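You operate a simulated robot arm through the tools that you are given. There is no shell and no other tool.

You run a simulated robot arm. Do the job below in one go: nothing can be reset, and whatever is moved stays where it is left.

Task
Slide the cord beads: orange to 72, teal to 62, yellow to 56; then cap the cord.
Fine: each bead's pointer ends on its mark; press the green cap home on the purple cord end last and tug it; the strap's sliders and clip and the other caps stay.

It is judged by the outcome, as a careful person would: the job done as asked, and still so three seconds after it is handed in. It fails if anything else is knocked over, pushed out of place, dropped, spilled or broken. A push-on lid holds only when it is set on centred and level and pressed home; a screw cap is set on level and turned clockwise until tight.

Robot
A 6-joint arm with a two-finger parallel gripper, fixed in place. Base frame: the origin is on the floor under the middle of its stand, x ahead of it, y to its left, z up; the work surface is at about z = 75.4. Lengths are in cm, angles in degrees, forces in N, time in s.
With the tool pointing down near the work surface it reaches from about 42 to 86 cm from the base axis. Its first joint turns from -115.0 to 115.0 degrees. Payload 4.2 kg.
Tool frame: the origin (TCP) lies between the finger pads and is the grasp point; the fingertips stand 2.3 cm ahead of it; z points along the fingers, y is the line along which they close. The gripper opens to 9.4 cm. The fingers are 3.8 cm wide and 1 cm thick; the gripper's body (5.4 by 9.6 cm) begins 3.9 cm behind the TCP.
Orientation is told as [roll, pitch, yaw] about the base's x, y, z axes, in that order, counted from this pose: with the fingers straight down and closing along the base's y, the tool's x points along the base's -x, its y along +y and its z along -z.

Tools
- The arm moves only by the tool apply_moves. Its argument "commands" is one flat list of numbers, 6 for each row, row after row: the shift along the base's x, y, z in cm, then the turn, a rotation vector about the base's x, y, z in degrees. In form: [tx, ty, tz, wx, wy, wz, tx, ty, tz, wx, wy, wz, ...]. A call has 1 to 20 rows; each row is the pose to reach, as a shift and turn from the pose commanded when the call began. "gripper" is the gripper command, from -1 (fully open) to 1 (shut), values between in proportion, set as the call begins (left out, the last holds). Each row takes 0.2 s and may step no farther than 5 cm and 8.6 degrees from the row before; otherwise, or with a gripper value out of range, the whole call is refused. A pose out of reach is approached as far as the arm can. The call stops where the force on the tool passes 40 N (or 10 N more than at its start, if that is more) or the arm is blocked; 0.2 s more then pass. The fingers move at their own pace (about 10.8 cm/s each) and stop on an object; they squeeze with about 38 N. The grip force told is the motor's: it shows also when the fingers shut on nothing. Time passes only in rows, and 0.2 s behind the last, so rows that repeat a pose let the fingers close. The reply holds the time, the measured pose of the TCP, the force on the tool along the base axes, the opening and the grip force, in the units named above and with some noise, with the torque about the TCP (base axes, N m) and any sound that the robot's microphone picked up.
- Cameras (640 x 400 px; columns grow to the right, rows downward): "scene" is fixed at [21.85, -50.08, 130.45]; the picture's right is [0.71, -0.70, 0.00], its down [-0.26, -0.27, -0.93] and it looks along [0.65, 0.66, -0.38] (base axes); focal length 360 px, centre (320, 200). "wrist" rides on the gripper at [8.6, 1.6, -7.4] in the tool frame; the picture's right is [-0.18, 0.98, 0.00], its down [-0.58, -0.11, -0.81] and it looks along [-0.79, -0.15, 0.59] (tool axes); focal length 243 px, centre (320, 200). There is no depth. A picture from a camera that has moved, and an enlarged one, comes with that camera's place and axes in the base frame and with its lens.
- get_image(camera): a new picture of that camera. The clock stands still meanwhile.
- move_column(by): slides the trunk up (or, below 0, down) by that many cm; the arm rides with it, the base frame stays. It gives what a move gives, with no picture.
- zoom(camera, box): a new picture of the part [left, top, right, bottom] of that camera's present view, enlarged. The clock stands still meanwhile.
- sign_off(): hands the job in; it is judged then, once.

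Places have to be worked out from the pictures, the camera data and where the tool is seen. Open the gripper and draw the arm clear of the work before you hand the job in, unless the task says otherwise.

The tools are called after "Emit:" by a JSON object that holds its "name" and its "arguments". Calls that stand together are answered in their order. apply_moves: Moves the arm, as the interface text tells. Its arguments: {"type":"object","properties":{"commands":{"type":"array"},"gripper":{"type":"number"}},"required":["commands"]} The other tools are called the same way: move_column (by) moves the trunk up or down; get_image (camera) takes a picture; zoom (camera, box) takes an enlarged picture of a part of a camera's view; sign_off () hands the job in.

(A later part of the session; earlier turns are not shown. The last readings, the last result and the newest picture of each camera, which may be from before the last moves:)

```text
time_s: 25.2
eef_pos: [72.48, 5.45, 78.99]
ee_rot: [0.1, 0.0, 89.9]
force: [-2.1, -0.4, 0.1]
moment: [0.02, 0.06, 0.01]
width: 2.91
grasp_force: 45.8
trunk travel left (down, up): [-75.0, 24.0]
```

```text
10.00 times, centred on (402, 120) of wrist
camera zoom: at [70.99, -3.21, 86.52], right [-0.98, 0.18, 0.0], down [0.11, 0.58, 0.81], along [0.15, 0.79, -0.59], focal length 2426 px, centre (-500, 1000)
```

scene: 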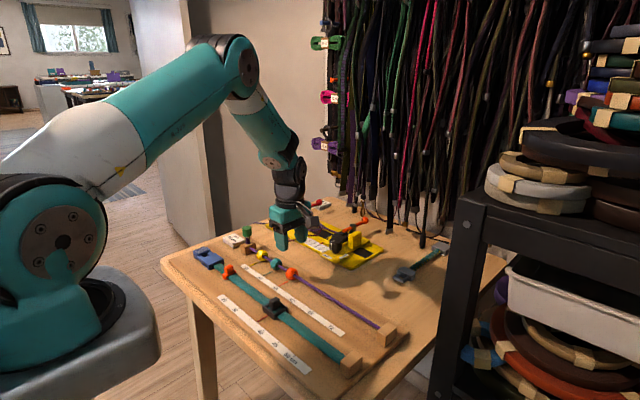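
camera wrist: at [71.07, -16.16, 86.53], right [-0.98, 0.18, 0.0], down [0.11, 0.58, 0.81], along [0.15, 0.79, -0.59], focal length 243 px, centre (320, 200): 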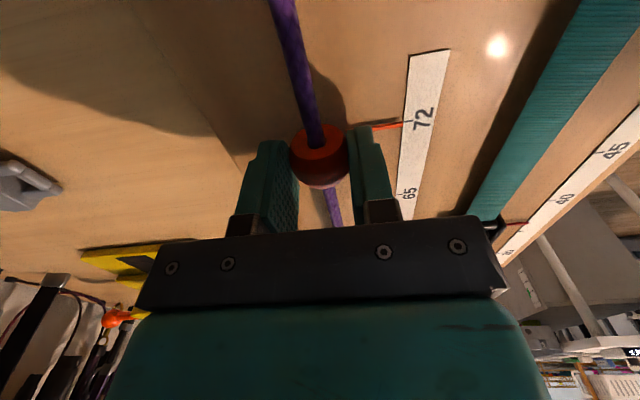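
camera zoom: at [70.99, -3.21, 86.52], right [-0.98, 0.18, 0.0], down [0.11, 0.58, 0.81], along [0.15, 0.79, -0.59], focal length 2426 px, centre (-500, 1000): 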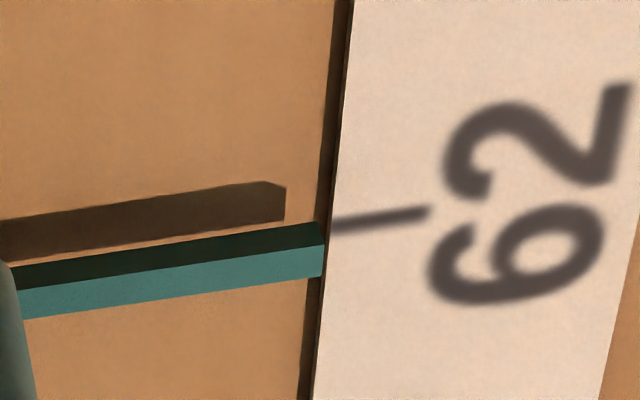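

That went slightly past (about 0.05 cm). I nudge back +0.04 and release.

Emit:
{"name": "apply_moves", "arguments": {"commands": [0, 0.05, 0, 0, 0, 0, 0, 0.05, 0, 0, 0, 0]}}

Emit:
{"name": "apply_moves", "arguments": {"commands": [0, 0, 0, 0, 0, 0, 0, 0, 0, 0, 0, 0, 0, 0, 0, 0, 0, 0], "gripper": -0.06}}

Emit:
{"name": "zoom", "arguments": {"camera": "scene", "box": [280, 282, 312, 302]}}

Emit:
{"name": "zoom", "arguments": {"camera": "wrist", "box": [240, 90, 440, 215]}}

```text
time_s: 25.8
eef_pos: [72.55, 5.63, 78.96]
ee_rot: [0.0, 0.0, 90.0]
force: [-6.5, -0.3, 4.7]
moment: [0.01, 0.15, -0.02]
width: 2.9
grasp_force: 45.0
trunk travel left (down, up): [-75.0, 24.0]
```

```text
time_s: 26.6
eef_pos: [72.59, 5.41, 78.9]
ee_rot: [0.0, -0.1, 90.0]
force: [0.2, 0.0, 0.7]
moment: [0.0, -0.01, -0.02]
width: 4.97
grasp_force: 0.1
trunk travel left (down, up): [-75.0, 24.0]
```

```text
16.00 times, centred on (296, 292) of scene
camera zoom: at [21.85, -50.08, 130.45], right [0.71, -0.7, 0.0], down [-0.26, -0.27, -0.93], along [0.65, 0.66, -0.38], focal length 5758 px, centre (704, -1272)
```

zoom: 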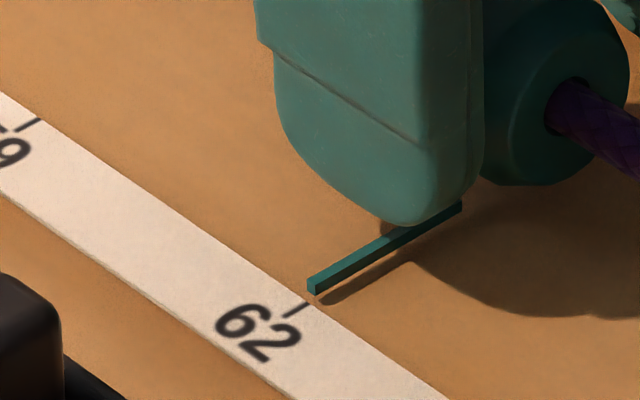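

```text
3.20 times, centred on (340, 152) of wrist
camera zoom: at [71.05, -3.14, 86.48], right [-0.98, 0.18, 0.0], down [0.11, 0.58, 0.81], along [0.15, 0.79, -0.59], focal length 776 px, centre (256, 352)
```

zoom: 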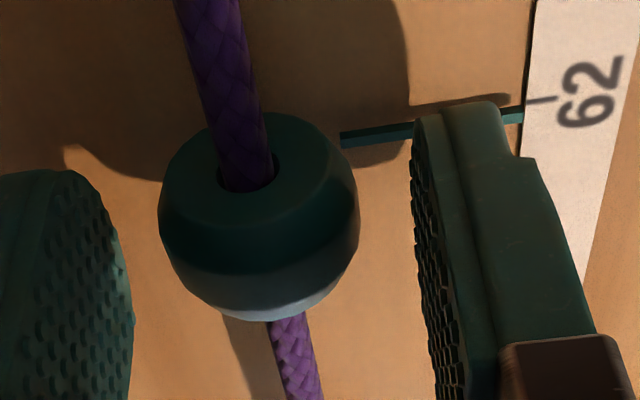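

Teal sits on 62 and stays after release. I rise and travel to above the yellow bead (y≈24.96), keeping clear of the cap at y≈31.

Emit:
{"name": "apply_moves", "arguments": {"commands": [0, 0, 1.5, 0, 0, 0, 0, 0, 3.5, 0, 0, 0, 0, 0, 5, 0, 0, 0, -0.02, 1.5, 5, 0, 0, 0, -0.04, 4.5, 5, 0, 0, 0, -0.06, 8, 5, 0, 0, 0, -0.06, 11.5, 5, 0, 0, 0, -0.06, 15, 5, 0, 0, 0, -0.06, 18, 5, 0, 0, 0, -0.06, 19.6, 5, 0, 0, 0, -0.06, 19.6, 5, 0, 0, 0]}}

Emit:
{"name": "zoom", "arguments": {"camera": "wrist", "box": [220, 60, 440, 197]}}

Emit:
{"name": "zoom", "arguments": {"camera": "scene", "box": [215, 205, 295, 255]}}

```text
time_s: 29.0
eef_pos: [72.35, 24.96, 84.03]
ee_rot: [0.0, 0.0, 90.0]
force: [-0.3, 0.3, 0.3]
moment: [-0.01, 0.01, 0.01]
width: 4.97
grasp_force: 0.1
trunk travel left (down, up): [-75.0, 24.0]
```

```text
2.91 times, centred on (330, 128) of wrist
camera zoom: at [70.85, 16.34, 91.54], right [-0.98, 0.18, 0.0], down [0.11, 0.58, 0.81], along [0.15, 0.79, -0.59], focal length 706 px, centre (291, 408)
```

zoom: 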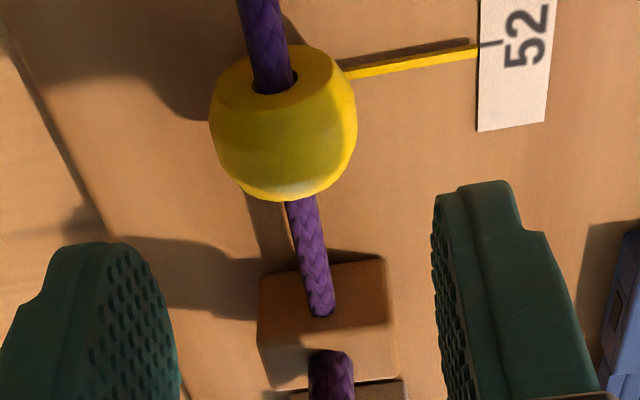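

```text
8.00 times, centred on (255, 230) of scene
camera zoom: at [21.85, -50.08, 130.45], right [0.71, -0.7, 0.0], down [-0.26, -0.27, -0.93], along [0.65, 0.66, -0.38], focal length 2879 px, centre (840, -40)
```

zoom: 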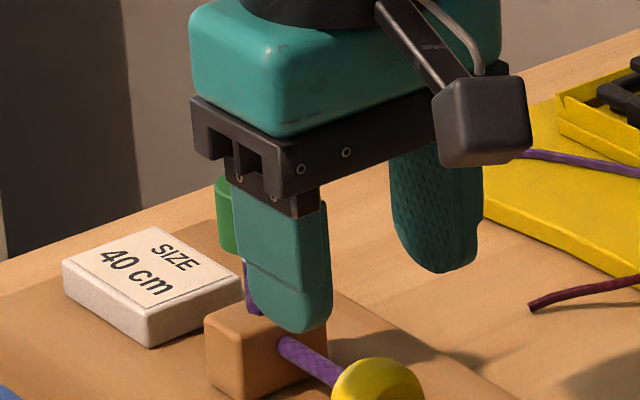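

The yellow bead is between the fingers' planes and the block/cap are clear on +y. I descend and close.

Emit:
{"name": "apply_moves", "arguments": {"commands": [0, 0, -1.5, 0, 0, 0, 0, 0, -3, 0, 0, 0, 0, 0, -4.2, 0, 0, 0, 0, 0, -5, 0, 0, 0, 0, 0, -5, 0, 0, 0]}}

Emit:
{"name": "apply_moves", "arguments": {"commands": [0, 0, 0, 0, 0, 0, 0, 0, 0, 0, 0, 0, 0, 0, 0, 0, 0, 0], "gripper": 0.45}}

```text
time_s: 30.2
eef_pos: [72.36, 25.14, 79.08]
ee_rot: [0.0, 0.0, 90.0]
force: [-0.8, 0.5, 0.0]
moment: [-0.01, 0.01, -0.02]
width: 4.98
grasp_force: 0.0
trunk travel left (down, up): [-75.0, 24.0]
```

```text
time_s: 31.0
eef_pos: [72.54, 25.04, 79.09]
ee_rot: [-0.1, 0.0, 90.0]
force: [15.8, 0.7, -4.5]
moment: [0.02, -0.26, 0.01]
width: 2.91
grasp_force: 45.0
trunk travel left (down, up): [-75.0, 24.0]
```

Yellow is gripped; I trim x by +0.1 for the side load and slide 6.5 cm toward 56.

Emit:
{"name": "apply_moves", "arguments": {"commands": [0.06, 0, 0, 0, 0, 0, 0.1, 0, 0, 0, 0, 0, 0.1, -0.5, 0, 0, 0, 0, 0.1, -1.3, 0, 0, 0, 0, 0.1, -2.2, 0, 0, 0, 0, 0.1, -3.2, 0, 0, 0, 0, 0.1, -4.2, 0, 0, 0, 0, 0.1, -5.2, 0, 0, 0, 0, 0.1, -6, 0, 0, 0, 0, 0.1, -6.5, 0, 0, 0, 0, 0.1, -6.5, 0, 0, 0, 0]}}

Emit:
{"name": "zoom", "arguments": {"camera": "scene", "box": [250, 264, 282, 284]}}

Emit:
{"name": "zoom", "arguments": {"camera": "wrist", "box": [370, 100, 434, 140]}}

```text
time_s: 33.4
eef_pos: [72.5, 18.5, 79.1]
ee_rot: [0.3, 0.1, 90.0]
force: [-6.7, -0.2, -12.0]
moment: [-0.06, 0.11, -0.03]
width: 2.92
grasp_force: 45.4
trunk travel left (down, up): [-75.0, 24.0]
```

```text
16.00 times, centred on (266, 274) of scene
camera zoom: at [21.85, -50.08, 130.45], right [0.71, -0.7, 0.0], down [-0.26, -0.27, -0.93], along [0.65, 0.66, -0.38], focal length 5758 px, centre (1184, -984)
```

zoom: 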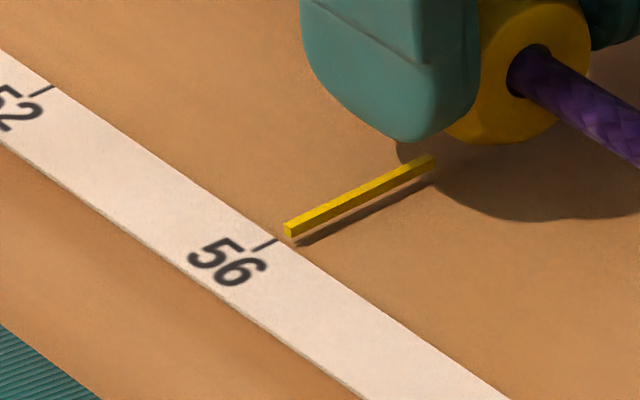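

```text
10.00 times, centred on (402, 120) of wrist
camera zoom: at [71.04, 9.85, 86.52], right [-0.98, 0.18, 0.0], down [0.11, 0.58, 0.81], along [0.15, 0.79, -0.59], focal length 2426 px, centre (-500, 1000)
```

zoom: 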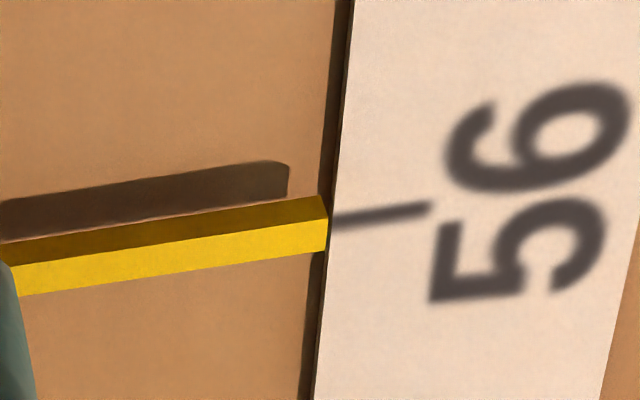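

Yellow's pointer is about 0.2 cm past the 56 tick toward −y. I move back +0.22 and check.

Emit:
{"name": "apply_moves", "arguments": {"commands": [0, 0.12, 0, 0, 0, 0, 0, 0.22, -0.05, 0, 0, 0, 0, 0.22, -0.05, 0, 0, 0]}}

Emit:
{"name": "zoom", "arguments": {"camera": "scene", "box": [250, 264, 282, 284]}}

Emit:
{"name": "zoom", "arguments": {"camera": "wrist", "box": [370, 100, 434, 140]}}

```text
time_s: 34.2
eef_pos: [72.61, 18.76, 79.06]
ee_rot: [0.1, 0.0, 90.0]
force: [-17.2, -0.5, -1.2]
moment: [-0.13, 0.32, -0.06]
width: 2.89
grasp_force: 45.2
trunk travel left (down, up): [-75.0, 24.0]
```

```text
16.00 times, centred on (266, 274) of scene
camera zoom: at [21.85, -50.08, 130.45], right [0.71, -0.7, 0.0], down [-0.26, -0.27, -0.93], along [0.65, 0.66, -0.38], focal length 5758 px, centre (1184, -984)
```

zoom: 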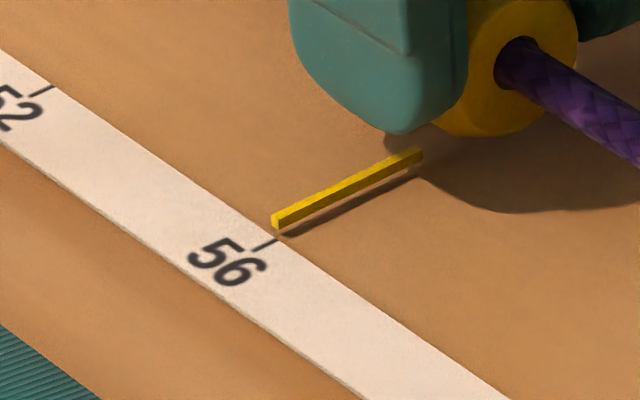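

```text
10.00 times, centred on (402, 120) of wrist
camera zoom: at [71.05, 10.18, 86.51], right [-0.98, 0.18, 0.0], down [0.11, 0.58, 0.81], along [0.15, 0.79, -0.59], focal length 2426 px, centre (-500, 1000)
```

zoom: 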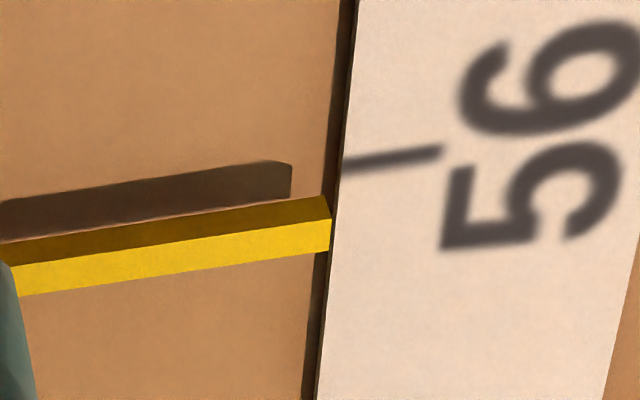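

It moved a bit more than commanded, now roughly 0.12 cm to +y. I nudge −0.12.

Emit:
{"name": "apply_moves", "arguments": {"commands": [-0.08, -0.06, 0, 0, 0, 0, -0.1, -0.12, 0, 0, 0, 0, -0.1, -0.12, 0, 0, 0, 0]}}

Emit:
{"name": "zoom", "arguments": {"camera": "scene", "box": [250, 264, 282, 284]}}

Emit:
{"name": "zoom", "arguments": {"camera": "wrist", "box": [370, 100, 434, 140]}}

```text
time_s: 35.0
eef_pos: [72.51, 18.67, 78.96]
ee_rot: [-0.2, 0.0, 90.0]
force: [-14.3, -0.7, 7.0]
moment: [0.07, 0.23, 0.02]
width: 2.87
grasp_force: 45.1
trunk travel left (down, up): [-75.0, 24.0]
```

```text
16.00 times, centred on (266, 274) of scene
camera zoom: at [21.85, -50.08, 130.45], right [0.71, -0.7, 0.0], down [-0.26, -0.27, -0.93], along [0.65, 0.66, -0.38], focal length 5758 px, centre (1184, -984)
```

zoom: 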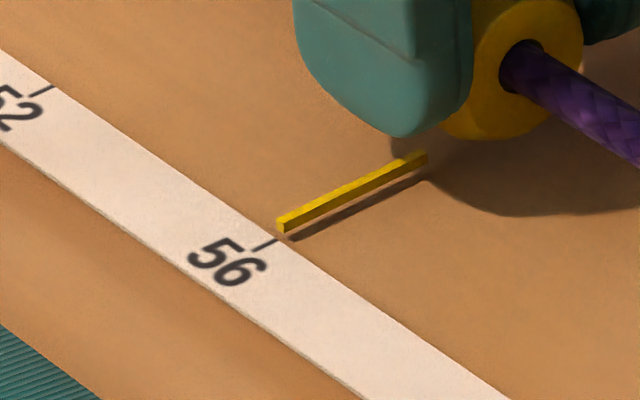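

```text
10.00 times, centred on (402, 120) of wrist
camera zoom: at [71.02, 10.04, 86.5], right [-0.98, 0.18, 0.0], down [0.11, 0.58, 0.81], along [0.15, 0.79, -0.59], focal length 2426 px, centre (-500, 1000)
```

zoom: 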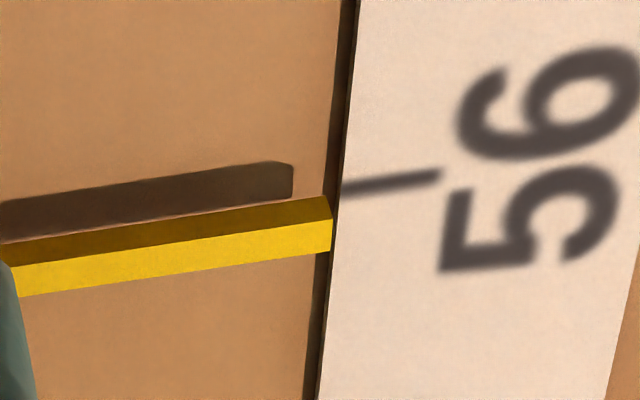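

Now both views match the reference alignment (within ~0.04 cm). I release yellow and re-check.

Emit:
{"name": "apply_moves", "arguments": {"commands": [0, 0, 0, 0, 0, 0, 0, 0, 0, 0, 0, 0, 0, 0, 0, 0, 0, 0], "gripper": -0.06}}

Emit:
{"name": "zoom", "arguments": {"camera": "scene", "box": [250, 264, 282, 284]}}

```text
time_s: 35.8
eef_pos: [72.6, 18.59, 79.03]
ee_rot: [0.0, 0.1, 89.8]
force: [-0.1, -0.1, 0.1]
moment: [0.01, 0.01, 0.03]
width: 4.98
grasp_force: 0.0
trunk travel left (down, up): [-75.0, 24.0]
```

```text
16.00 times, centred on (266, 274) of scene
camera zoom: at [21.85, -50.08, 130.45], right [0.71, -0.7, 0.0], down [-0.26, -0.27, -0.93], along [0.65, 0.66, -0.38], focal length 5758 px, centre (1184, -984)
```

zoom: 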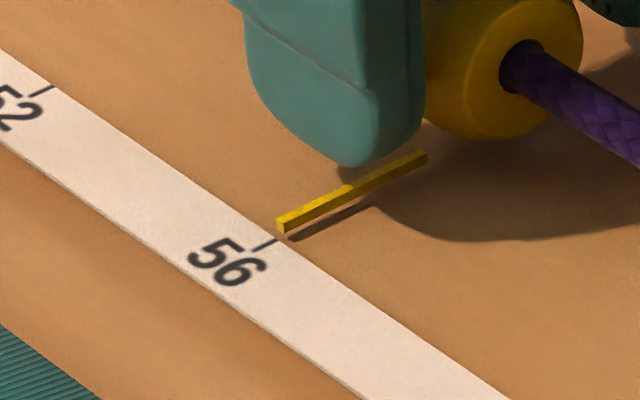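

All three beads are set. I now rise and move back to look at the cap with the wrist camera.

Emit:
{"name": "apply_moves", "arguments": {"commands": [0, 0, 2, 0, 0, 0, 0, 0, 5, 0, 0, 0, 0, 0, 8.5, 0, 0, 0, 0, 1.5, 12, 0, 0, 0, 0, 4, 12, 0, 0, 0, 0, 5.5, 12, 0, 0, 0, 0, 5.5, 12, 0, 0, 0]}}

Emit:
{"name": "get_image", "arguments": {"camera": "wrist"}}

Emit:
{"name": "zoom", "arguments": {"camera": "wrist", "box": [250, 60, 410, 160]}}

Emit:
{"name": "zoom", "arguments": {"camera": "scene", "box": [220, 215, 360, 302]}}

Emit:
{"name": "zoom", "arguments": {"camera": "scene", "box": [230, 222, 262, 242]}}

```text
time_s: 37.4
eef_pos: [72.72, 24.2, 90.83]
ee_rot: [0.0, 0.0, 89.9]
force: [0.3, 0.2, 0.0]
moment: [-0.02, 0.01, 0.02]
width: 4.99
grasp_force: 0.1
trunk travel left (down, up): [-75.0, 24.0]
```

```text
taken
camera wrist: at [71.17, 15.64, 98.42], right [-0.98, 0.19, 0.0], down [0.11, 0.58, 0.81], along [0.15, 0.79, -0.59], focal length 243 px, centre (320, 200)
```

wrist: 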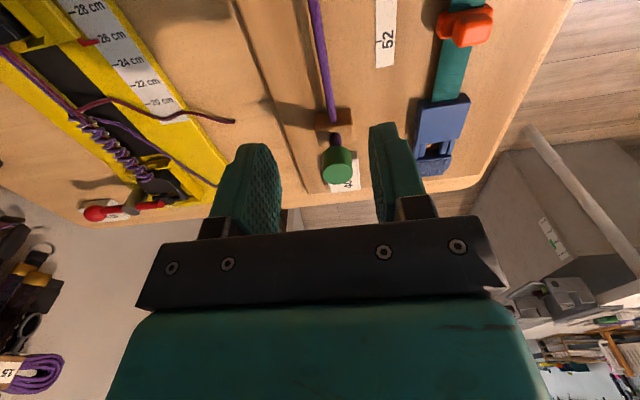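

```text
4.00 times, centred on (330, 110) of wrist
camera zoom: at [71.17, 15.64, 98.42], right [-0.98, 0.19, 0.0], down [0.11, 0.58, 0.81], along [0.15, 0.79, -0.59], focal length 970 px, centre (280, 560)
```

zoom: 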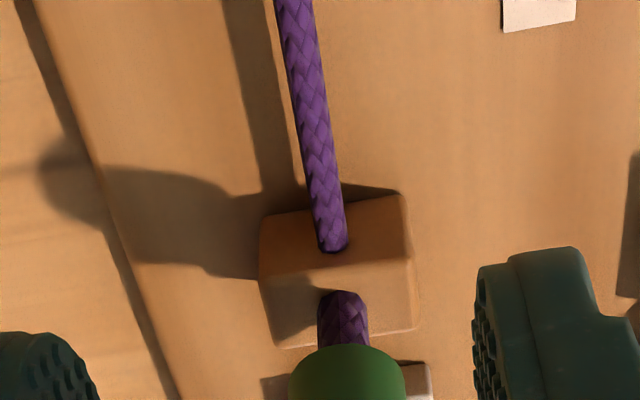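

```text
4.57 times, centred on (290, 258) of scene
camera zoom: at [21.85, -50.08, 130.45], right [0.71, -0.7, 0.0], down [-0.26, -0.27, -0.93], along [0.65, 0.66, -0.38], focal length 1645 px, centre (457, -67)
```

zoom: 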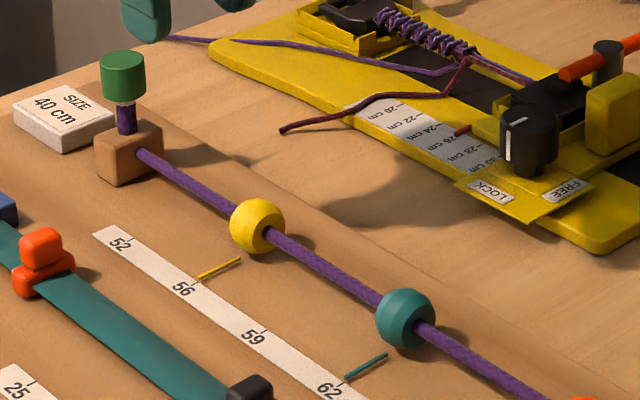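

```text
16.00 times, centred on (246, 232) of scene
camera zoom: at [21.85, -50.08, 130.45], right [0.71, -0.7, 0.0], down [-0.26, -0.27, -0.93], along [0.65, 0.66, -0.38], focal length 5758 px, centre (1504, -312)
```

zoom: 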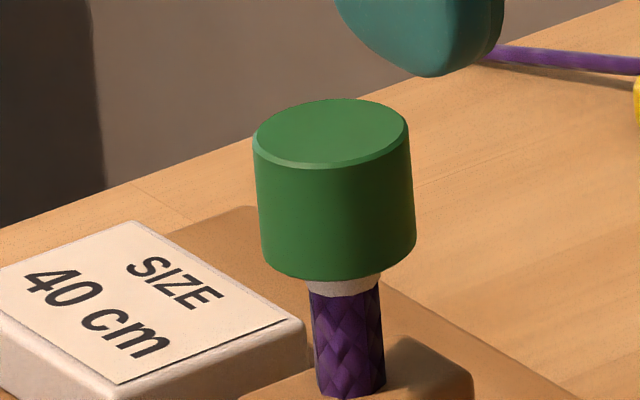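

The beads and pointers look right. The cap stands level and centred on the stub but ~0.3+ cm short of home; I zoom in on it from the wrist to fix its position.

Emit:
{"name": "zoom", "arguments": {"camera": "wrist", "box": [290, 130, 386, 190]}}

Emit:
{"name": "zoom", "arguments": {"camera": "scene", "box": [215, 205, 295, 255]}}

```text
6.67 times, centred on (338, 160) of wrist
camera zoom: at [71.17, 15.64, 98.42], right [-0.98, 0.19, 0.0], down [0.11, 0.58, 0.81], along [0.15, 0.79, -0.59], focal length 1618 px, centre (200, 467)
```

zoom: 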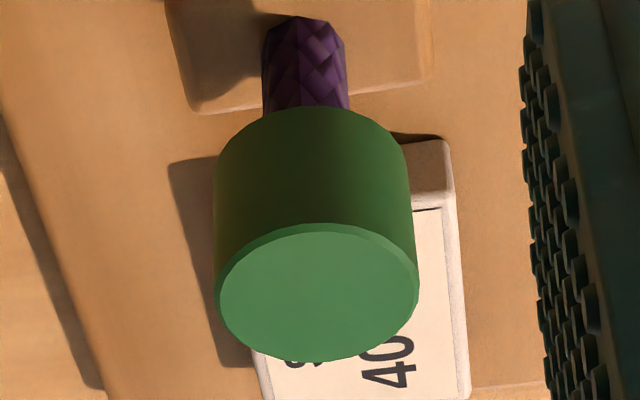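

```text
8.00 times, centred on (255, 230) of scene
camera zoom: at [21.85, -50.08, 130.45], right [0.71, -0.7, 0.0], down [-0.26, -0.27, -0.93], along [0.65, 0.66, -0.38], focal length 2879 px, centre (840, -40)
```

zoom: 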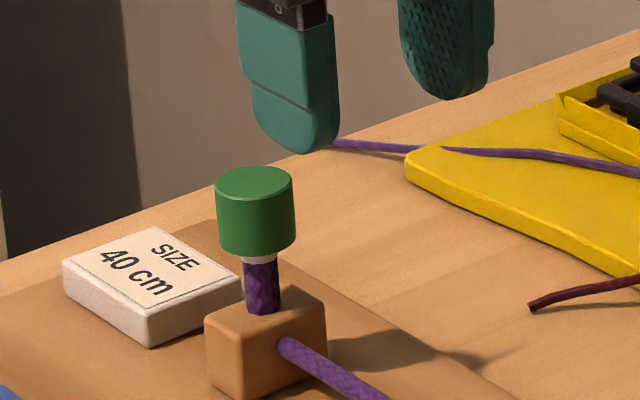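

The cap top is at about (72.6, 31.8, 83.6), diameter ≈2.8. I move above it with fingers opened to 6 cm and tips ~2 cm above the cap, for a closer look.

Emit:
{"name": "apply_moves", "arguments": {"commands": [0, 1.5, 0, 0, 0, 0, 0, 3.5, 0, 0, 0, 0, 0, 5.5, 0, 0, 0, 0, 0, 7, -0.5, 0, 0, 0, 0, 7.7, -1.5, 0, 0, 0, 0, 7.7, -2.5, 0, 0, 0, 0, 7.7, -2.5, 0, 0, 0], "gripper": -0.28}}

Emit:
{"name": "get_image", "arguments": {"camera": "wrist"}}

Emit:
{"name": "zoom", "arguments": {"camera": "wrist", "box": [250, 60, 410, 160]}}

Emit:
{"name": "zoom", "arguments": {"camera": "scene", "box": [205, 195, 285, 245]}}

```text
time_s: 39.0
eef_pos: [72.56, 31.9, 88.4]
ee_rot: [0.0, 0.0, 89.9]
force: [0.3, 0.2, 0.6]
moment: [0.01, -0.03, -0.01]
width: 6.06
grasp_force: 0.0
trunk travel left (down, up): [-75.0, 24.0]
```

```text
taken
camera wrist: at [71.02, 23.29, 95.92], right [-0.98, 0.18, 0.0], down [0.11, 0.58, 0.81], along [0.15, 0.79, -0.59], focal length 243 px, centre (320, 200)
```

wrist: 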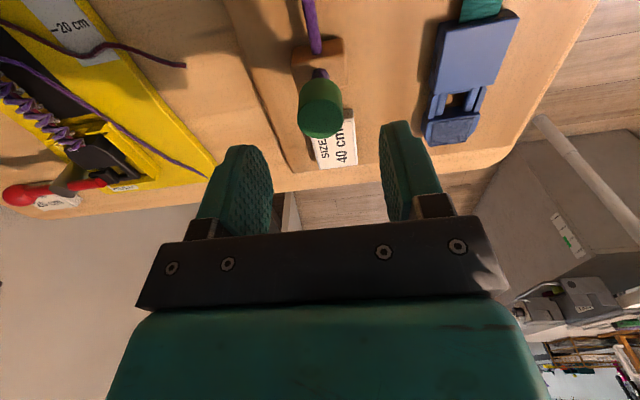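

```text
4.00 times, centred on (330, 110) of wrist
camera zoom: at [71.02, 23.29, 95.92], right [-0.98, 0.18, 0.0], down [0.11, 0.58, 0.81], along [0.15, 0.79, -0.59], focal length 970 px, centre (280, 560)
```

zoom: 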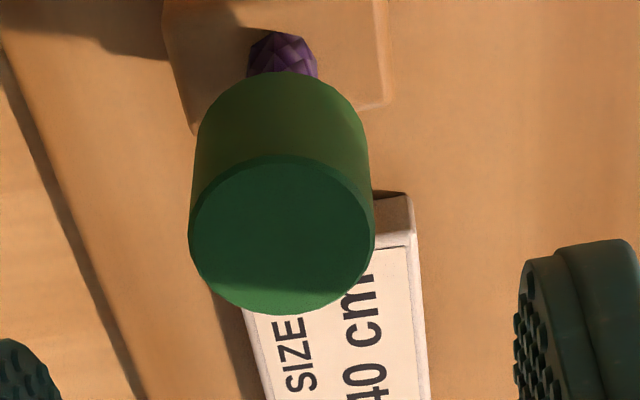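

```text
8.00 times, centred on (245, 220) of scene
camera zoom: at [21.85, -50.08, 130.45], right [0.71, -0.7, 0.0], down [-0.26, -0.27, -0.93], along [0.65, 0.66, -0.38], focal length 2879 px, centre (920, 40)
```

zoom: 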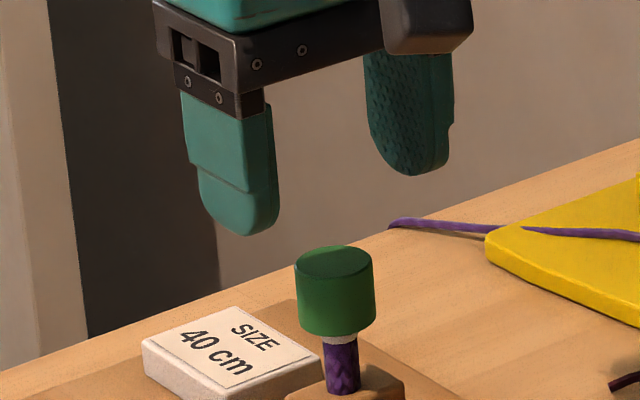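

Triangulation now gives the cap top at (72.61, 31.80, 83.65), diameter 2.73, directly under the TCP. I descend to TCP z≈82.5 with the fingers either side of the cap.

Emit:
{"name": "apply_moves", "arguments": {"commands": [0.02, 0.04, -1.5, 0, 0, 0, 0.02, 0.04, -3, 0, 0, 0, 0.02, 0.04, -4.2, 0, 0, 0, 0.02, 0.04, -5.2, 0, 0, 0, 0.02, 0.04, -5.85, 0, 0, 0, 0.02, 0.04, -5.85, 0, 0, 0]}}

Emit:
{"name": "get_image", "arguments": {"camera": "wrist"}}

Emit:
{"name": "zoom", "arguments": {"camera": "scene", "box": [220, 215, 276, 250]}}

```text
time_s: 40.4
eef_pos: [72.41, 31.82, 82.62]
ee_rot: [0.0, 0.0, 90.1]
force: [-0.1, -0.4, -1.4]
moment: [0.0, 0.01, -0.04]
width: 6.05
grasp_force: 0.1
trunk travel left (down, up): [-75.0, 24.0]
```

```text
taken
camera wrist: at [70.87, 23.12, 90.21], right [-0.98, 0.18, 0.0], down [0.11, 0.58, 0.81], along [0.15, 0.79, -0.59], focal length 243 px, centre (320, 200)
```

wrist: 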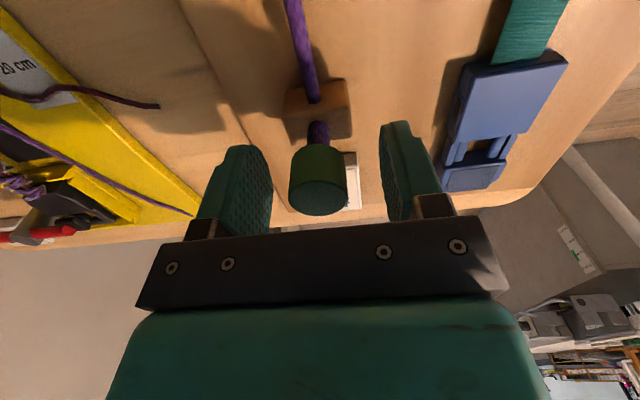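

```text
11.43 times, centred on (248, 232) of scene
camera zoom: at [21.85, -50.08, 130.45], right [0.71, -0.7, 0.0], down [-0.26, -0.27, -0.93], along [0.65, 0.66, -0.38], focal length 4113 px, centre (1143, -171)
```

zoom: 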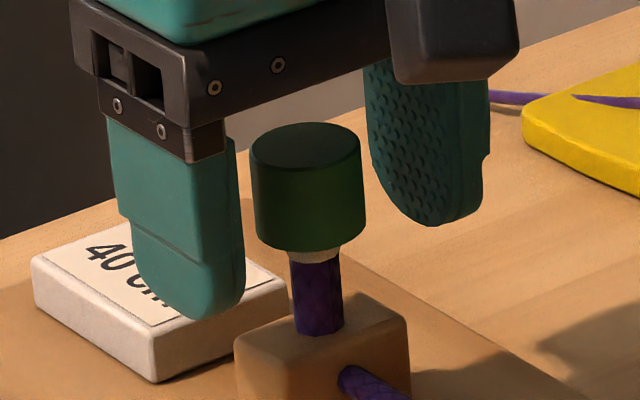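

The cap is between the pads. I close to ~3.3 cm first (not touching) to check centring before gripping.

Emit:
{"name": "apply_moves", "arguments": {"commands": [0, 0, 0, 0, 0, 0, 0, 0, 0, 0, 0, 0], "gripper": 0.28}}

Emit:
{"name": "zoom", "arguments": {"camera": "wrist", "box": [240, 110, 400, 210]}}

Emit:
{"name": "zoom", "arguments": {"camera": "scene", "box": [228, 215, 276, 245]}}

```text
time_s: 41.0
eef_pos: [72.41, 31.81, 82.67]
ee_rot: [0.0, 0.1, 89.9]
force: [-0.2, -0.6, -0.1]
moment: [0.0, 0.01, 0.01]
width: 3.39
grasp_force: 0.1
trunk travel left (down, up): [-75.0, 24.0]
```

```text
4.00 times, centred on (320, 160) of wrist
camera zoom: at [70.87, 23.12, 90.22], right [-0.98, 0.18, 0.0], down [0.11, 0.58, 0.81], along [0.15, 0.79, -0.59], focal length 970 px, centre (320, 360)
```

zoom: 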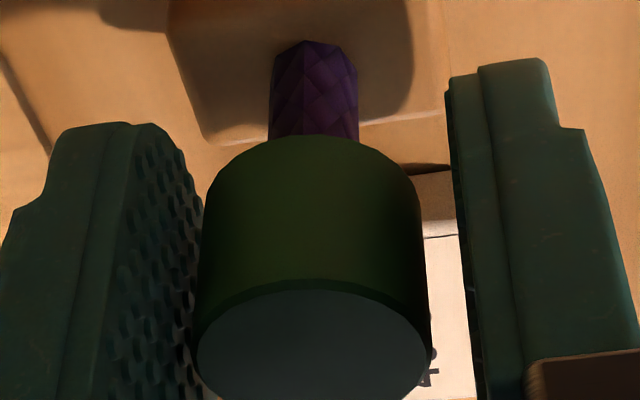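

```text
13.33 times, centred on (252, 230) of scene
camera zoom: at [21.85, -50.08, 130.45], right [0.71, -0.7, 0.0], down [-0.26, -0.27, -0.93], along [0.65, 0.66, -0.38], focal length 4799 px, centre (1227, -200)
```

zoom: 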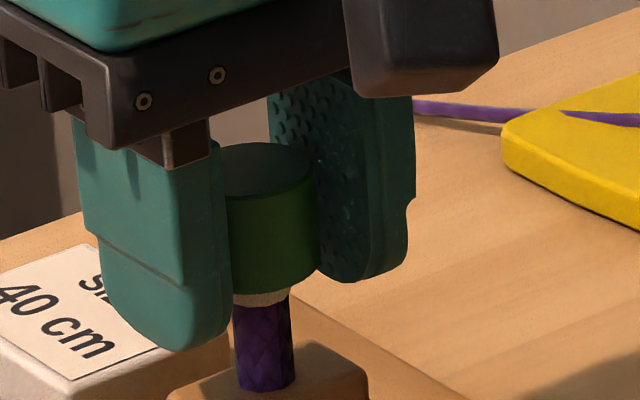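

The tool sits about 0.2 cm to −x of the cap (the +x finger is closer). I shift +0.2 in x before closing.

Emit:
{"name": "apply_moves", "arguments": {"commands": [0.1, 0, 0, 0, 0, 0, 0.2, 0, 0, 0, 0, 0, 0.2, 0, 0, 0, 0, 0]}}

Emit:
{"name": "zoom", "arguments": {"camera": "wrist", "box": [240, 110, 400, 210]}}

```text
time_s: 41.8
eef_pos: [72.49, 31.6, 82.72]
ee_rot: [-0.1, 0.0, 90.0]
force: [0.4, -0.4, -1.0]
moment: [0.02, -0.02, 0.02]
width: 3.4
grasp_force: 0.1
out of reach, approached as far as the arm can: row 2
trunk travel left (down, up): [-75.0, 24.0]
```

```text
4.00 times, centred on (320, 160) of wrist
camera zoom: at [70.97, 22.99, 90.18], right [-0.98, 0.18, 0.0], down [0.11, 0.58, 0.81], along [0.15, 0.79, -0.59], focal length 970 px, centre (320, 360)
```

zoom: 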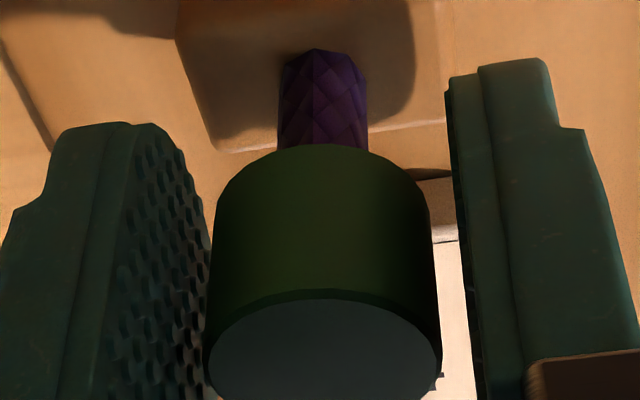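

The arm reported being at the edge of what it can reach, yet the tool did shift; from the camera pose the true TCP x is ≈72.47 against the cap at 72.61. I try a further small +x nudge with the fingers still clear.

Emit:
{"name": "apply_moves", "arguments": {"commands": [0.05, 0, 0, 0, 0, 0, 0.12, 0, 0, 0, 0, 0, 0.12, 0, 0, 0, 0, 0]}}

Emit:
{"name": "zoom", "arguments": {"camera": "wrist", "box": [240, 110, 400, 210]}}

```text
time_s: 42.6
eef_pos: [72.41, 31.74, 82.69]
ee_rot: [0.0, 0.0, 90.0]
force: [0.1, -0.2, 0.0]
moment: [-0.01, 0.02, 0.0]
width: 3.36
grasp_force: 0.0
out of reach, approached as far as the arm can: row 1, 2, 3
trunk travel left (down, up): [-75.0, 24.0]
```

```text
4.00 times, centred on (320, 160) of wrist
camera zoom: at [70.97, 23.0, 90.19], right [-0.98, 0.18, 0.0], down [0.11, 0.58, 0.81], along [0.15, 0.79, -0.59], focal length 970 px, centre (320, 360)
```

zoom: 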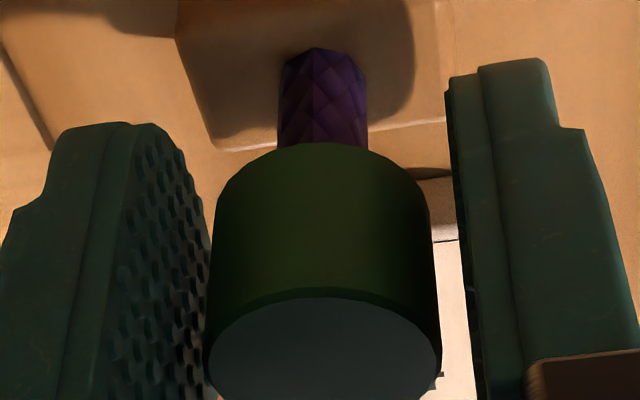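

The arm truly is at its reach limit here, so further +x needs a different trunk height. I look at the arm's posture before deciding.

Emit:
{"name": "get_image", "arguments": {"camera": "scene"}}

```text
taken
```

scene: 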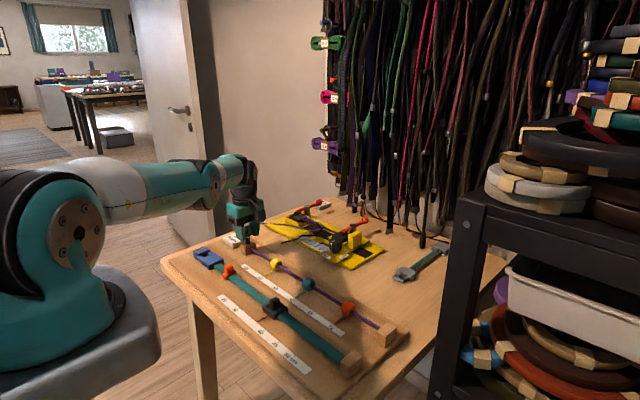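

The arm is stretched almost straight, sloping down from a higher shoulder, so lowering the trunk should give it more reach. I open, rise straight off the cap, and back away to y≈24 at z≈97 before moving the trunk.

Emit:
{"name": "apply_moves", "arguments": {"commands": [0, 0, 0, 0, 0, 0, 0, 0, 0, 0, 0, 0, -0.3, 0, 1, 0, 0, 0, -0.3, 0, 2.5, 0, 0, 0, -0.3, 0, 4.5, 0, 0, 0, -0.3, 0, 6.5, 0, 0, 0, -0.3, -1, 8.5, 0, 0, 0, -0.3, -3, 10.5, 0, 0, 0, -0.3, -5, 12.5, 0, 0, 0, -0.3, -7, 14, 0, 0, 0, -0.3, -8, 14.5, 0, 0, 0, -0.3, -8, 14.5, 0, 0, 0], "gripper": -0.28}}

Emit:
{"name": "zoom", "arguments": {"camera": "scene", "box": [228, 215, 276, 245]}}

```text
time_s: 45.2
eef_pos: [72.21, 23.71, 97.14]
ee_rot: [0.0, 0.0, 90.0]
force: [-0.3, -0.5, 0.4]
moment: [0.03, 0.0, -0.05]
width: 6.04
grasp_force: 0.1
trunk travel left (down, up): [-75.0, 24.0]
```

```text
13.33 times, centred on (252, 230) of scene
camera zoom: at [21.85, -50.08, 130.45], right [0.71, -0.7, 0.0], down [-0.26, -0.27, -0.93], along [0.65, 0.66, -0.38], focal length 4799 px, centre (1227, -200)
```

zoom: 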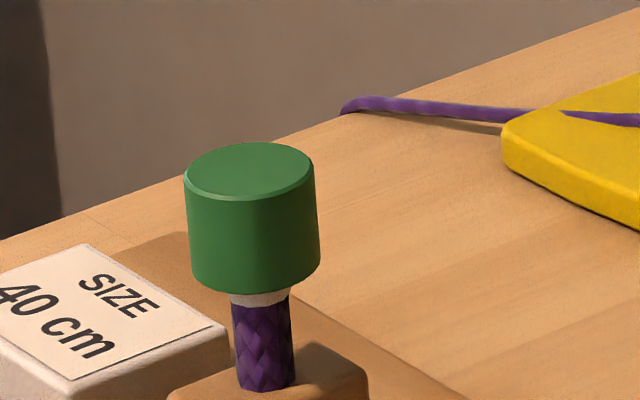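

The cap is undisturbed. I lower the trunk by 8 cm, which brings the TCP to z≈89 over clear space.

Emit:
{"name": "move_column", "arguments": {"by": -8}}

Emit:
{"name": "get_image", "arguments": {"camera": "scene"}}

```text
time_s: 46.4
eef_pos: [72.12, 23.69, 89.06]
ee_rot: [0.0, 0.1, 89.9]
force: [-0.2, -0.3, 0.0]
moment: [-0.01, 0.0, -0.01]
width: 6.02
grasp_force: 0.0
trunk travel left (down, up): [-67.0, 32.0]
```

```text
taken
```

scene: 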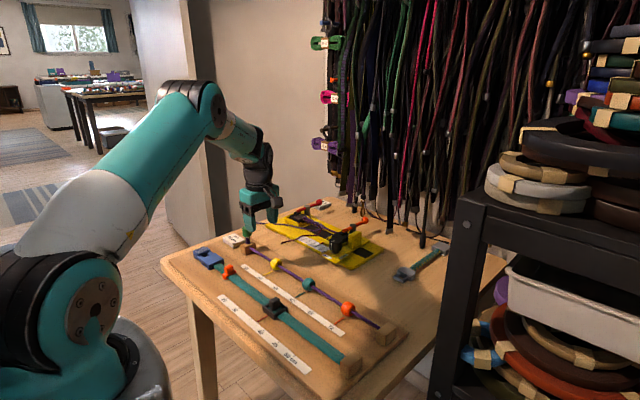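

Trunk lowered with the arm now well bent. I move back over the cap at TCP z≈88.4 and look.

Emit:
{"name": "apply_moves", "arguments": {"commands": [0.1, 1.5, 0, 0, 0, 0, 0.2, 3.5, 0, 0, 0, 0, 0.3, 5.5, 0, 0, 0, 0, 0.4, 7.2, 0, 0, 0, 0, 0.45, 8.1, -0.6, 0, 0, 0, 0.45, 8.1, -0.6, 0, 0, 0]}}

Emit:
{"name": "zoom", "arguments": {"camera": "wrist", "box": [250, 60, 410, 160]}}

```text
time_s: 47.8
eef_pos: [72.74, 31.93, 88.4]
ee_rot: [0.0, -0.1, 90.0]
force: [0.0, 0.1, -0.4]
moment: [0.01, -0.02, -0.01]
width: 6.04
grasp_force: 0.0
trunk travel left (down, up): [-67.0, 32.0]
```

```text
4.00 times, centred on (330, 110) of wrist
camera zoom: at [71.23, 23.27, 95.96], right [-0.98, 0.18, 0.0], down [0.11, 0.58, 0.81], along [0.15, 0.79, -0.59], focal length 970 px, centre (280, 560)
```

zoom: 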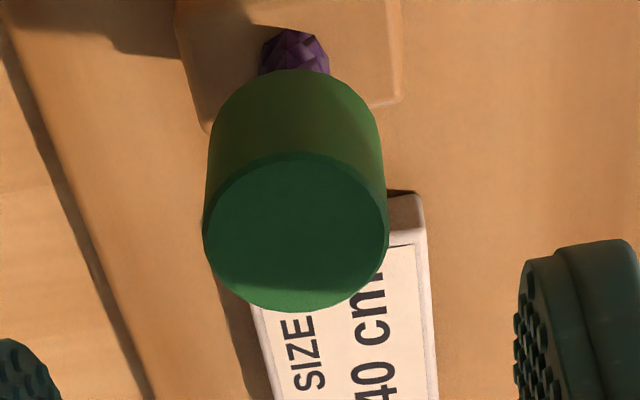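

The cap is at (72.61, 31.79) and the true TCP at about (72.73, 31.91). I correct by −0.12/−0.1 and descend to TCP z≈82.5.

Emit:
{"name": "apply_moves", "arguments": {"commands": [-0.12, -0.1, -1.5, 0, 0, 0, -0.12, -0.1, -3, 0, 0, 0, -0.12, -0.1, -4.2, 0, 0, 0, -0.12, -0.1, -5.2, 0, 0, 0, -0.12, -0.1, -5.9, 0, 0, 0, -0.12, -0.1, -5.9, 0, 0, 0]}}

Emit:
{"name": "apply_moves", "arguments": {"commands": [0, 0, 0, 0, 0, 0, 0, 0, 0, 0, 0, 0], "gripper": 0.28}}

Emit:
{"name": "zoom", "arguments": {"camera": "wrist", "box": [240, 110, 400, 210]}}

Emit:
{"name": "zoom", "arguments": {"camera": "scene", "box": [228, 215, 276, 245]}}

```text
time_s: 49.2
eef_pos: [72.62, 31.77, 82.63]
ee_rot: [-0.1, 0.0, 90.0]
force: [0.7, -0.1, -0.2]
moment: [0.04, -0.02, 0.02]
width: 6.04
grasp_force: 0.0
trunk travel left (down, up): [-67.0, 32.0]
```

```text
time_s: 49.8
eef_pos: [72.65, 31.63, 82.74]
ee_rot: [0.0, 0.0, 90.0]
force: [-0.7, 0.1, 0.1]
moment: [0.03, -0.01, 0.02]
width: 3.38
grasp_force: 0.1
trunk travel left (down, up): [-67.0, 32.0]
```

```text
4.00 times, centred on (320, 160) of wrist
camera zoom: at [71.05, 23.04, 90.2], right [-0.98, 0.18, 0.0], down [0.11, 0.58, 0.81], along [0.15, 0.79, -0.59], focal length 970 px, centre (320, 360)
```

zoom: 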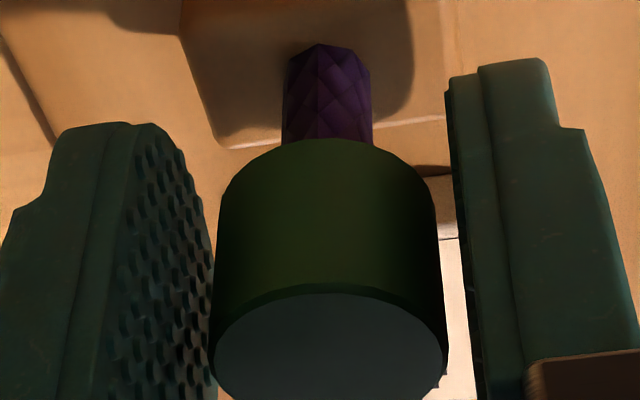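

```text
13.33 times, centred on (252, 230) of scene
camera zoom: at [21.85, -50.08, 130.45], right [0.71, -0.7, 0.0], down [-0.26, -0.27, -0.93], along [0.65, 0.66, -0.38], focal length 4799 px, centre (1227, -200)
```

zoom: 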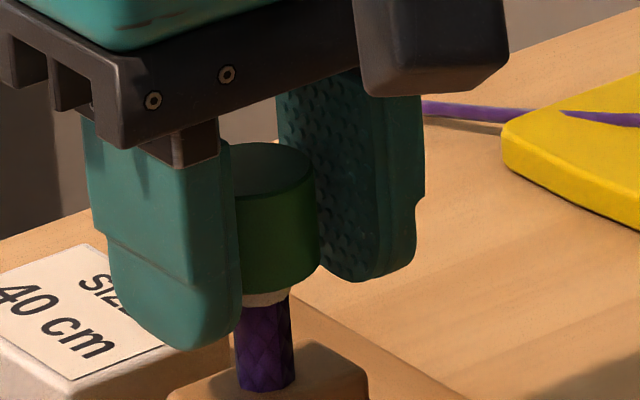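

The cap is nearly centred (offset ≈0.05 cm). I nudge +0.05 in x and close on the cap.

Emit:
{"name": "apply_moves", "arguments": {"commands": [0.05, 0, 0, 0, 0, 0, 0.05, 0, 0, 0, 0, 0]}}

Emit:
{"name": "apply_moves", "arguments": {"commands": [0, 0, 0, 0, 0, 0, 0, 0, 0, 0, 0, 0, 0, 0, 0, 0, 0, 0], "gripper": 0.5}}

Emit:
{"name": "zoom", "arguments": {"camera": "scene", "box": [228, 215, 276, 245]}}

Emit:
{"name": "zoom", "arguments": {"camera": "wrist", "box": [240, 110, 400, 210]}}

```text
time_s: 50.4
eef_pos: [72.55, 31.71, 82.6]
ee_rot: [0.0, -0.1, 89.9]
force: [0.1, 0.5, 0.4]
moment: [0.0, -0.02, 0.0]
width: 3.38
grasp_force: 0.0
trunk travel left (down, up): [-67.0, 32.0]
```

```text
time_s: 51.2
eef_pos: [72.63, 31.82, 82.61]
ee_rot: [0.0, 0.0, 90.0]
force: [-0.8, -0.2, 0.6]
moment: [-0.02, -0.01, -0.01]
width: 2.62
grasp_force: 37.9
trunk travel left (down, up): [-67.0, 32.0]
```

```text
13.33 times, centred on (252, 230) of scene
camera zoom: at [21.85, -50.08, 130.45], right [0.71, -0.7, 0.0], down [-0.26, -0.27, -0.93], along [0.65, 0.66, -0.38], focal length 4799 px, centre (1227, -200)
```

zoom: 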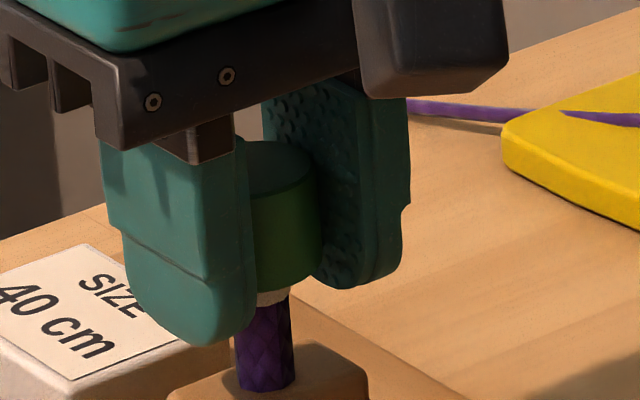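

```text
4.00 times, centred on (320, 160) of wrist
camera zoom: at [71.05, 23.05, 90.16], right [-0.98, 0.18, 0.0], down [0.11, 0.58, 0.81], along [0.15, 0.79, -0.59], focal length 970 px, centre (320, 360)
```

zoom: 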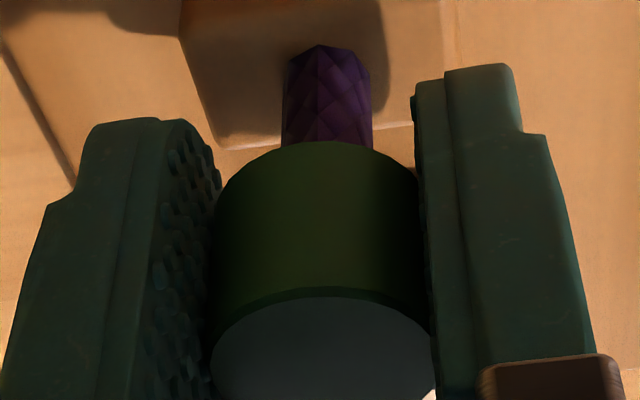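

The cap is gripped (2.62 cm, no side load) and still upright over the stub. I press straight down in small steps and watch the force.

Emit:
{"name": "apply_moves", "arguments": {"commands": [0, 0, -0.1, 0, 0, 0, 0, 0, -0.2, 0, 0, 0, 0, 0, -0.3, 0, 0, 0, 0, 0, -0.3, 0, 0, 0]}}

Emit:
{"name": "zoom", "arguments": {"camera": "scene", "box": [228, 215, 276, 245]}}

```text
time_s: 52.2
eef_pos: [72.62, 31.61, 82.19]
ee_rot: [0.0, 0.1, 90.0]
force: [0.5, -0.5, 0.8]
moment: [0.02, 0.0, 0.0]
width: 2.6
grasp_force: 37.8
trunk travel left (down, up): [-67.0, 32.0]
```

```text
13.33 times, centred on (252, 230) of scene
camera zoom: at [21.85, -50.08, 130.45], right [0.71, -0.7, 0.0], down [-0.26, -0.27, -0.93], along [0.65, 0.66, -0.38], focal length 4799 px, centre (1227, -200)
```

zoom: 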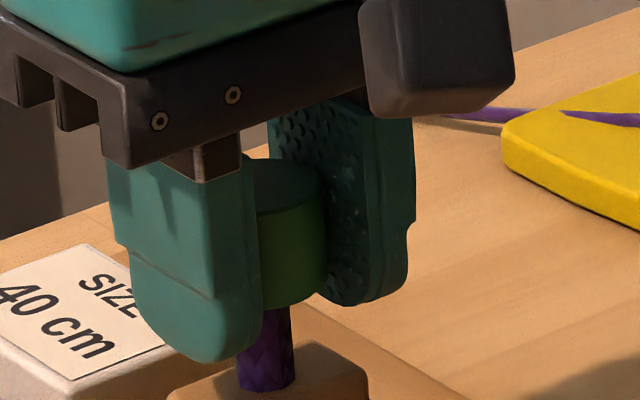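

The cap slid down ~0.4 cm freely and the pale tip is now covered, but there's no seating force yet. I keep pressing in small steps.

Emit:
{"name": "apply_moves", "arguments": {"commands": [0, 0, -0.1, 0, 0, 0, 0, 0, -0.2, 0, 0, 0, 0, 0, -0.3, 0, 0, 0, 0, 0, -0.3, 0, 0, 0]}}

Emit:
{"name": "zoom", "arguments": {"camera": "scene", "box": [228, 215, 276, 245]}}

Emit:
{"name": "zoom", "arguments": {"camera": "wrist", "box": [240, 110, 400, 210]}}

```text
time_s: 53.2
eef_pos: [72.5, 31.7, 81.83]
ee_rot: [0.2, 0.1, 89.9]
force: [-0.2, 6.3, -9.0]
moment: [-0.05, -0.03, -0.02]
width: 2.64
grasp_force: 38.0
trunk travel left (down, up): [-67.0, 32.0]
```

```text
13.33 times, centred on (252, 230) of scene
camera zoom: at [21.85, -50.08, 130.45], right [0.71, -0.7, 0.0], down [-0.26, -0.27, -0.93], along [0.65, 0.66, -0.38], focal length 4799 px, centre (1227, -200)
```

zoom: 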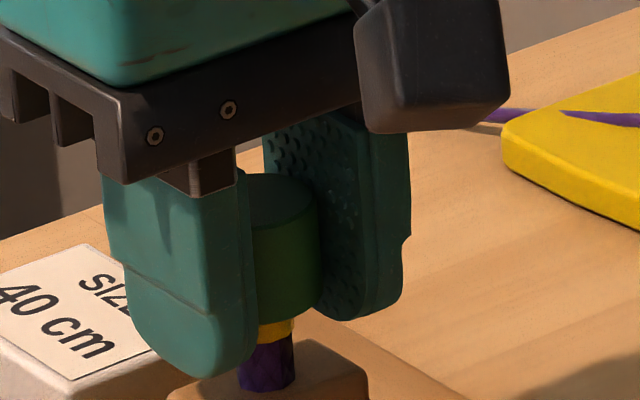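

```text
4.00 times, centred on (320, 160) of wrist
camera zoom: at [71.03, 23.06, 89.4], right [-0.98, 0.18, 0.0], down [0.11, 0.58, 0.81], along [0.15, 0.79, -0.59], focal length 970 px, centre (320, 360)
```

zoom: 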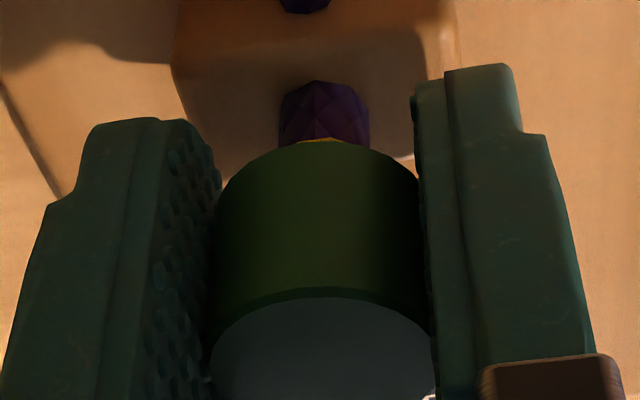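

A gold ring now shows under the cap where the pale tip was, with 9 N resisting. I zoom closer to understand the cap's state before pressing more.

Emit:
{"name": "zoom", "arguments": {"camera": "scene", "box": [238, 228, 262, 243]}}

Emit:
{"name": "zoom", "arguments": {"camera": "wrist", "box": [296, 120, 344, 150]}}

```text
16.00 times, centred on (250, 236) of scene
camera zoom: at [21.85, -50.08, 130.45], right [0.71, -0.7, 0.0], down [-0.26, -0.27, -0.93], along [0.65, 0.66, -0.38], focal length 5758 px, centre (1440, -368)
```

zoom: 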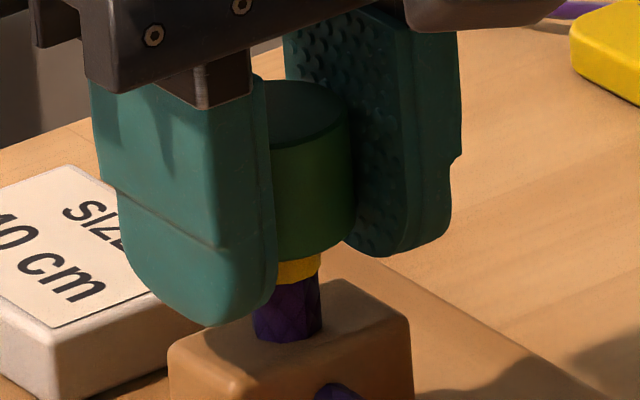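

```text
13.33 times, centred on (320, 135) of wrist
camera zoom: at [71.03, 23.06, 89.4], right [-0.98, 0.18, 0.0], down [0.11, 0.58, 0.81], along [0.15, 0.79, -0.59], focal length 3235 px, centre (320, 1067)
```

zoom: 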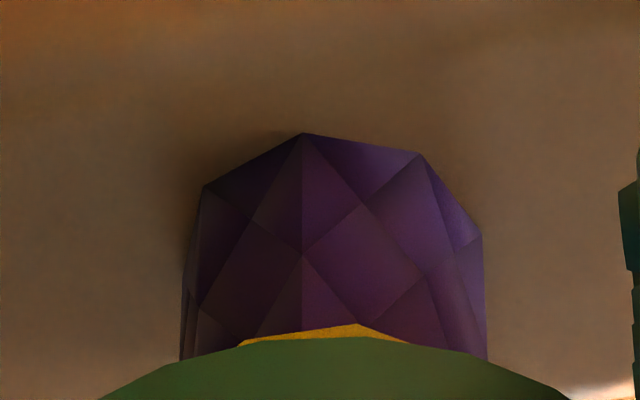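

The tool is being pulled down (−9 N) and toward +y (+6 N), as if the cap has begun to seat and draws toward the stub. I follow it: ease y by +0.06 and press further down in small steps until a firm stop is felt.

Emit:
{"name": "apply_moves", "arguments": {"commands": [0, 0.05, -0.1, 0, 0, 0, 0, 0.05, -0.2, 0, 0, 0, 0, 0.05, -0.2, 0, 0, 0]}}

Emit:
{"name": "zoom", "arguments": {"camera": "scene", "box": [238, 228, 262, 243]}}

```text
time_s: 54.0
eef_pos: [72.58, 31.73, 81.96]
ee_rot: [0.0, 0.0, 89.8]
force: [-13.0, -6.2, 6.5]
moment: [0.09, -0.08, 0.06]
width: 2.61
grasp_force: 37.9
trunk travel left (down, up): [-67.0, 32.0]
```

```text
16.00 times, centred on (250, 236) of scene
camera zoom: at [21.85, -50.08, 130.45], right [0.71, -0.7, 0.0], down [-0.26, -0.27, -0.93], along [0.65, 0.66, -0.38], focal length 5758 px, centre (1440, -368)
```

zoom: 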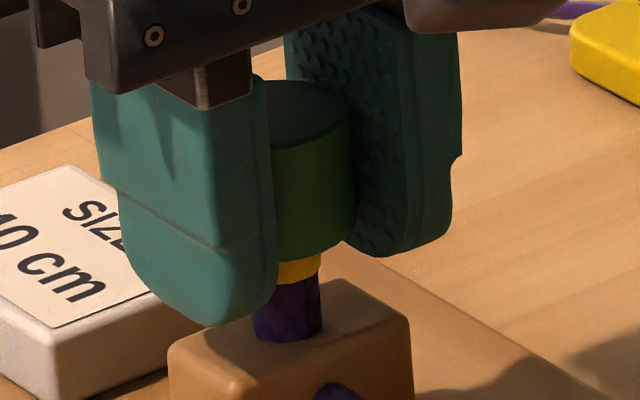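

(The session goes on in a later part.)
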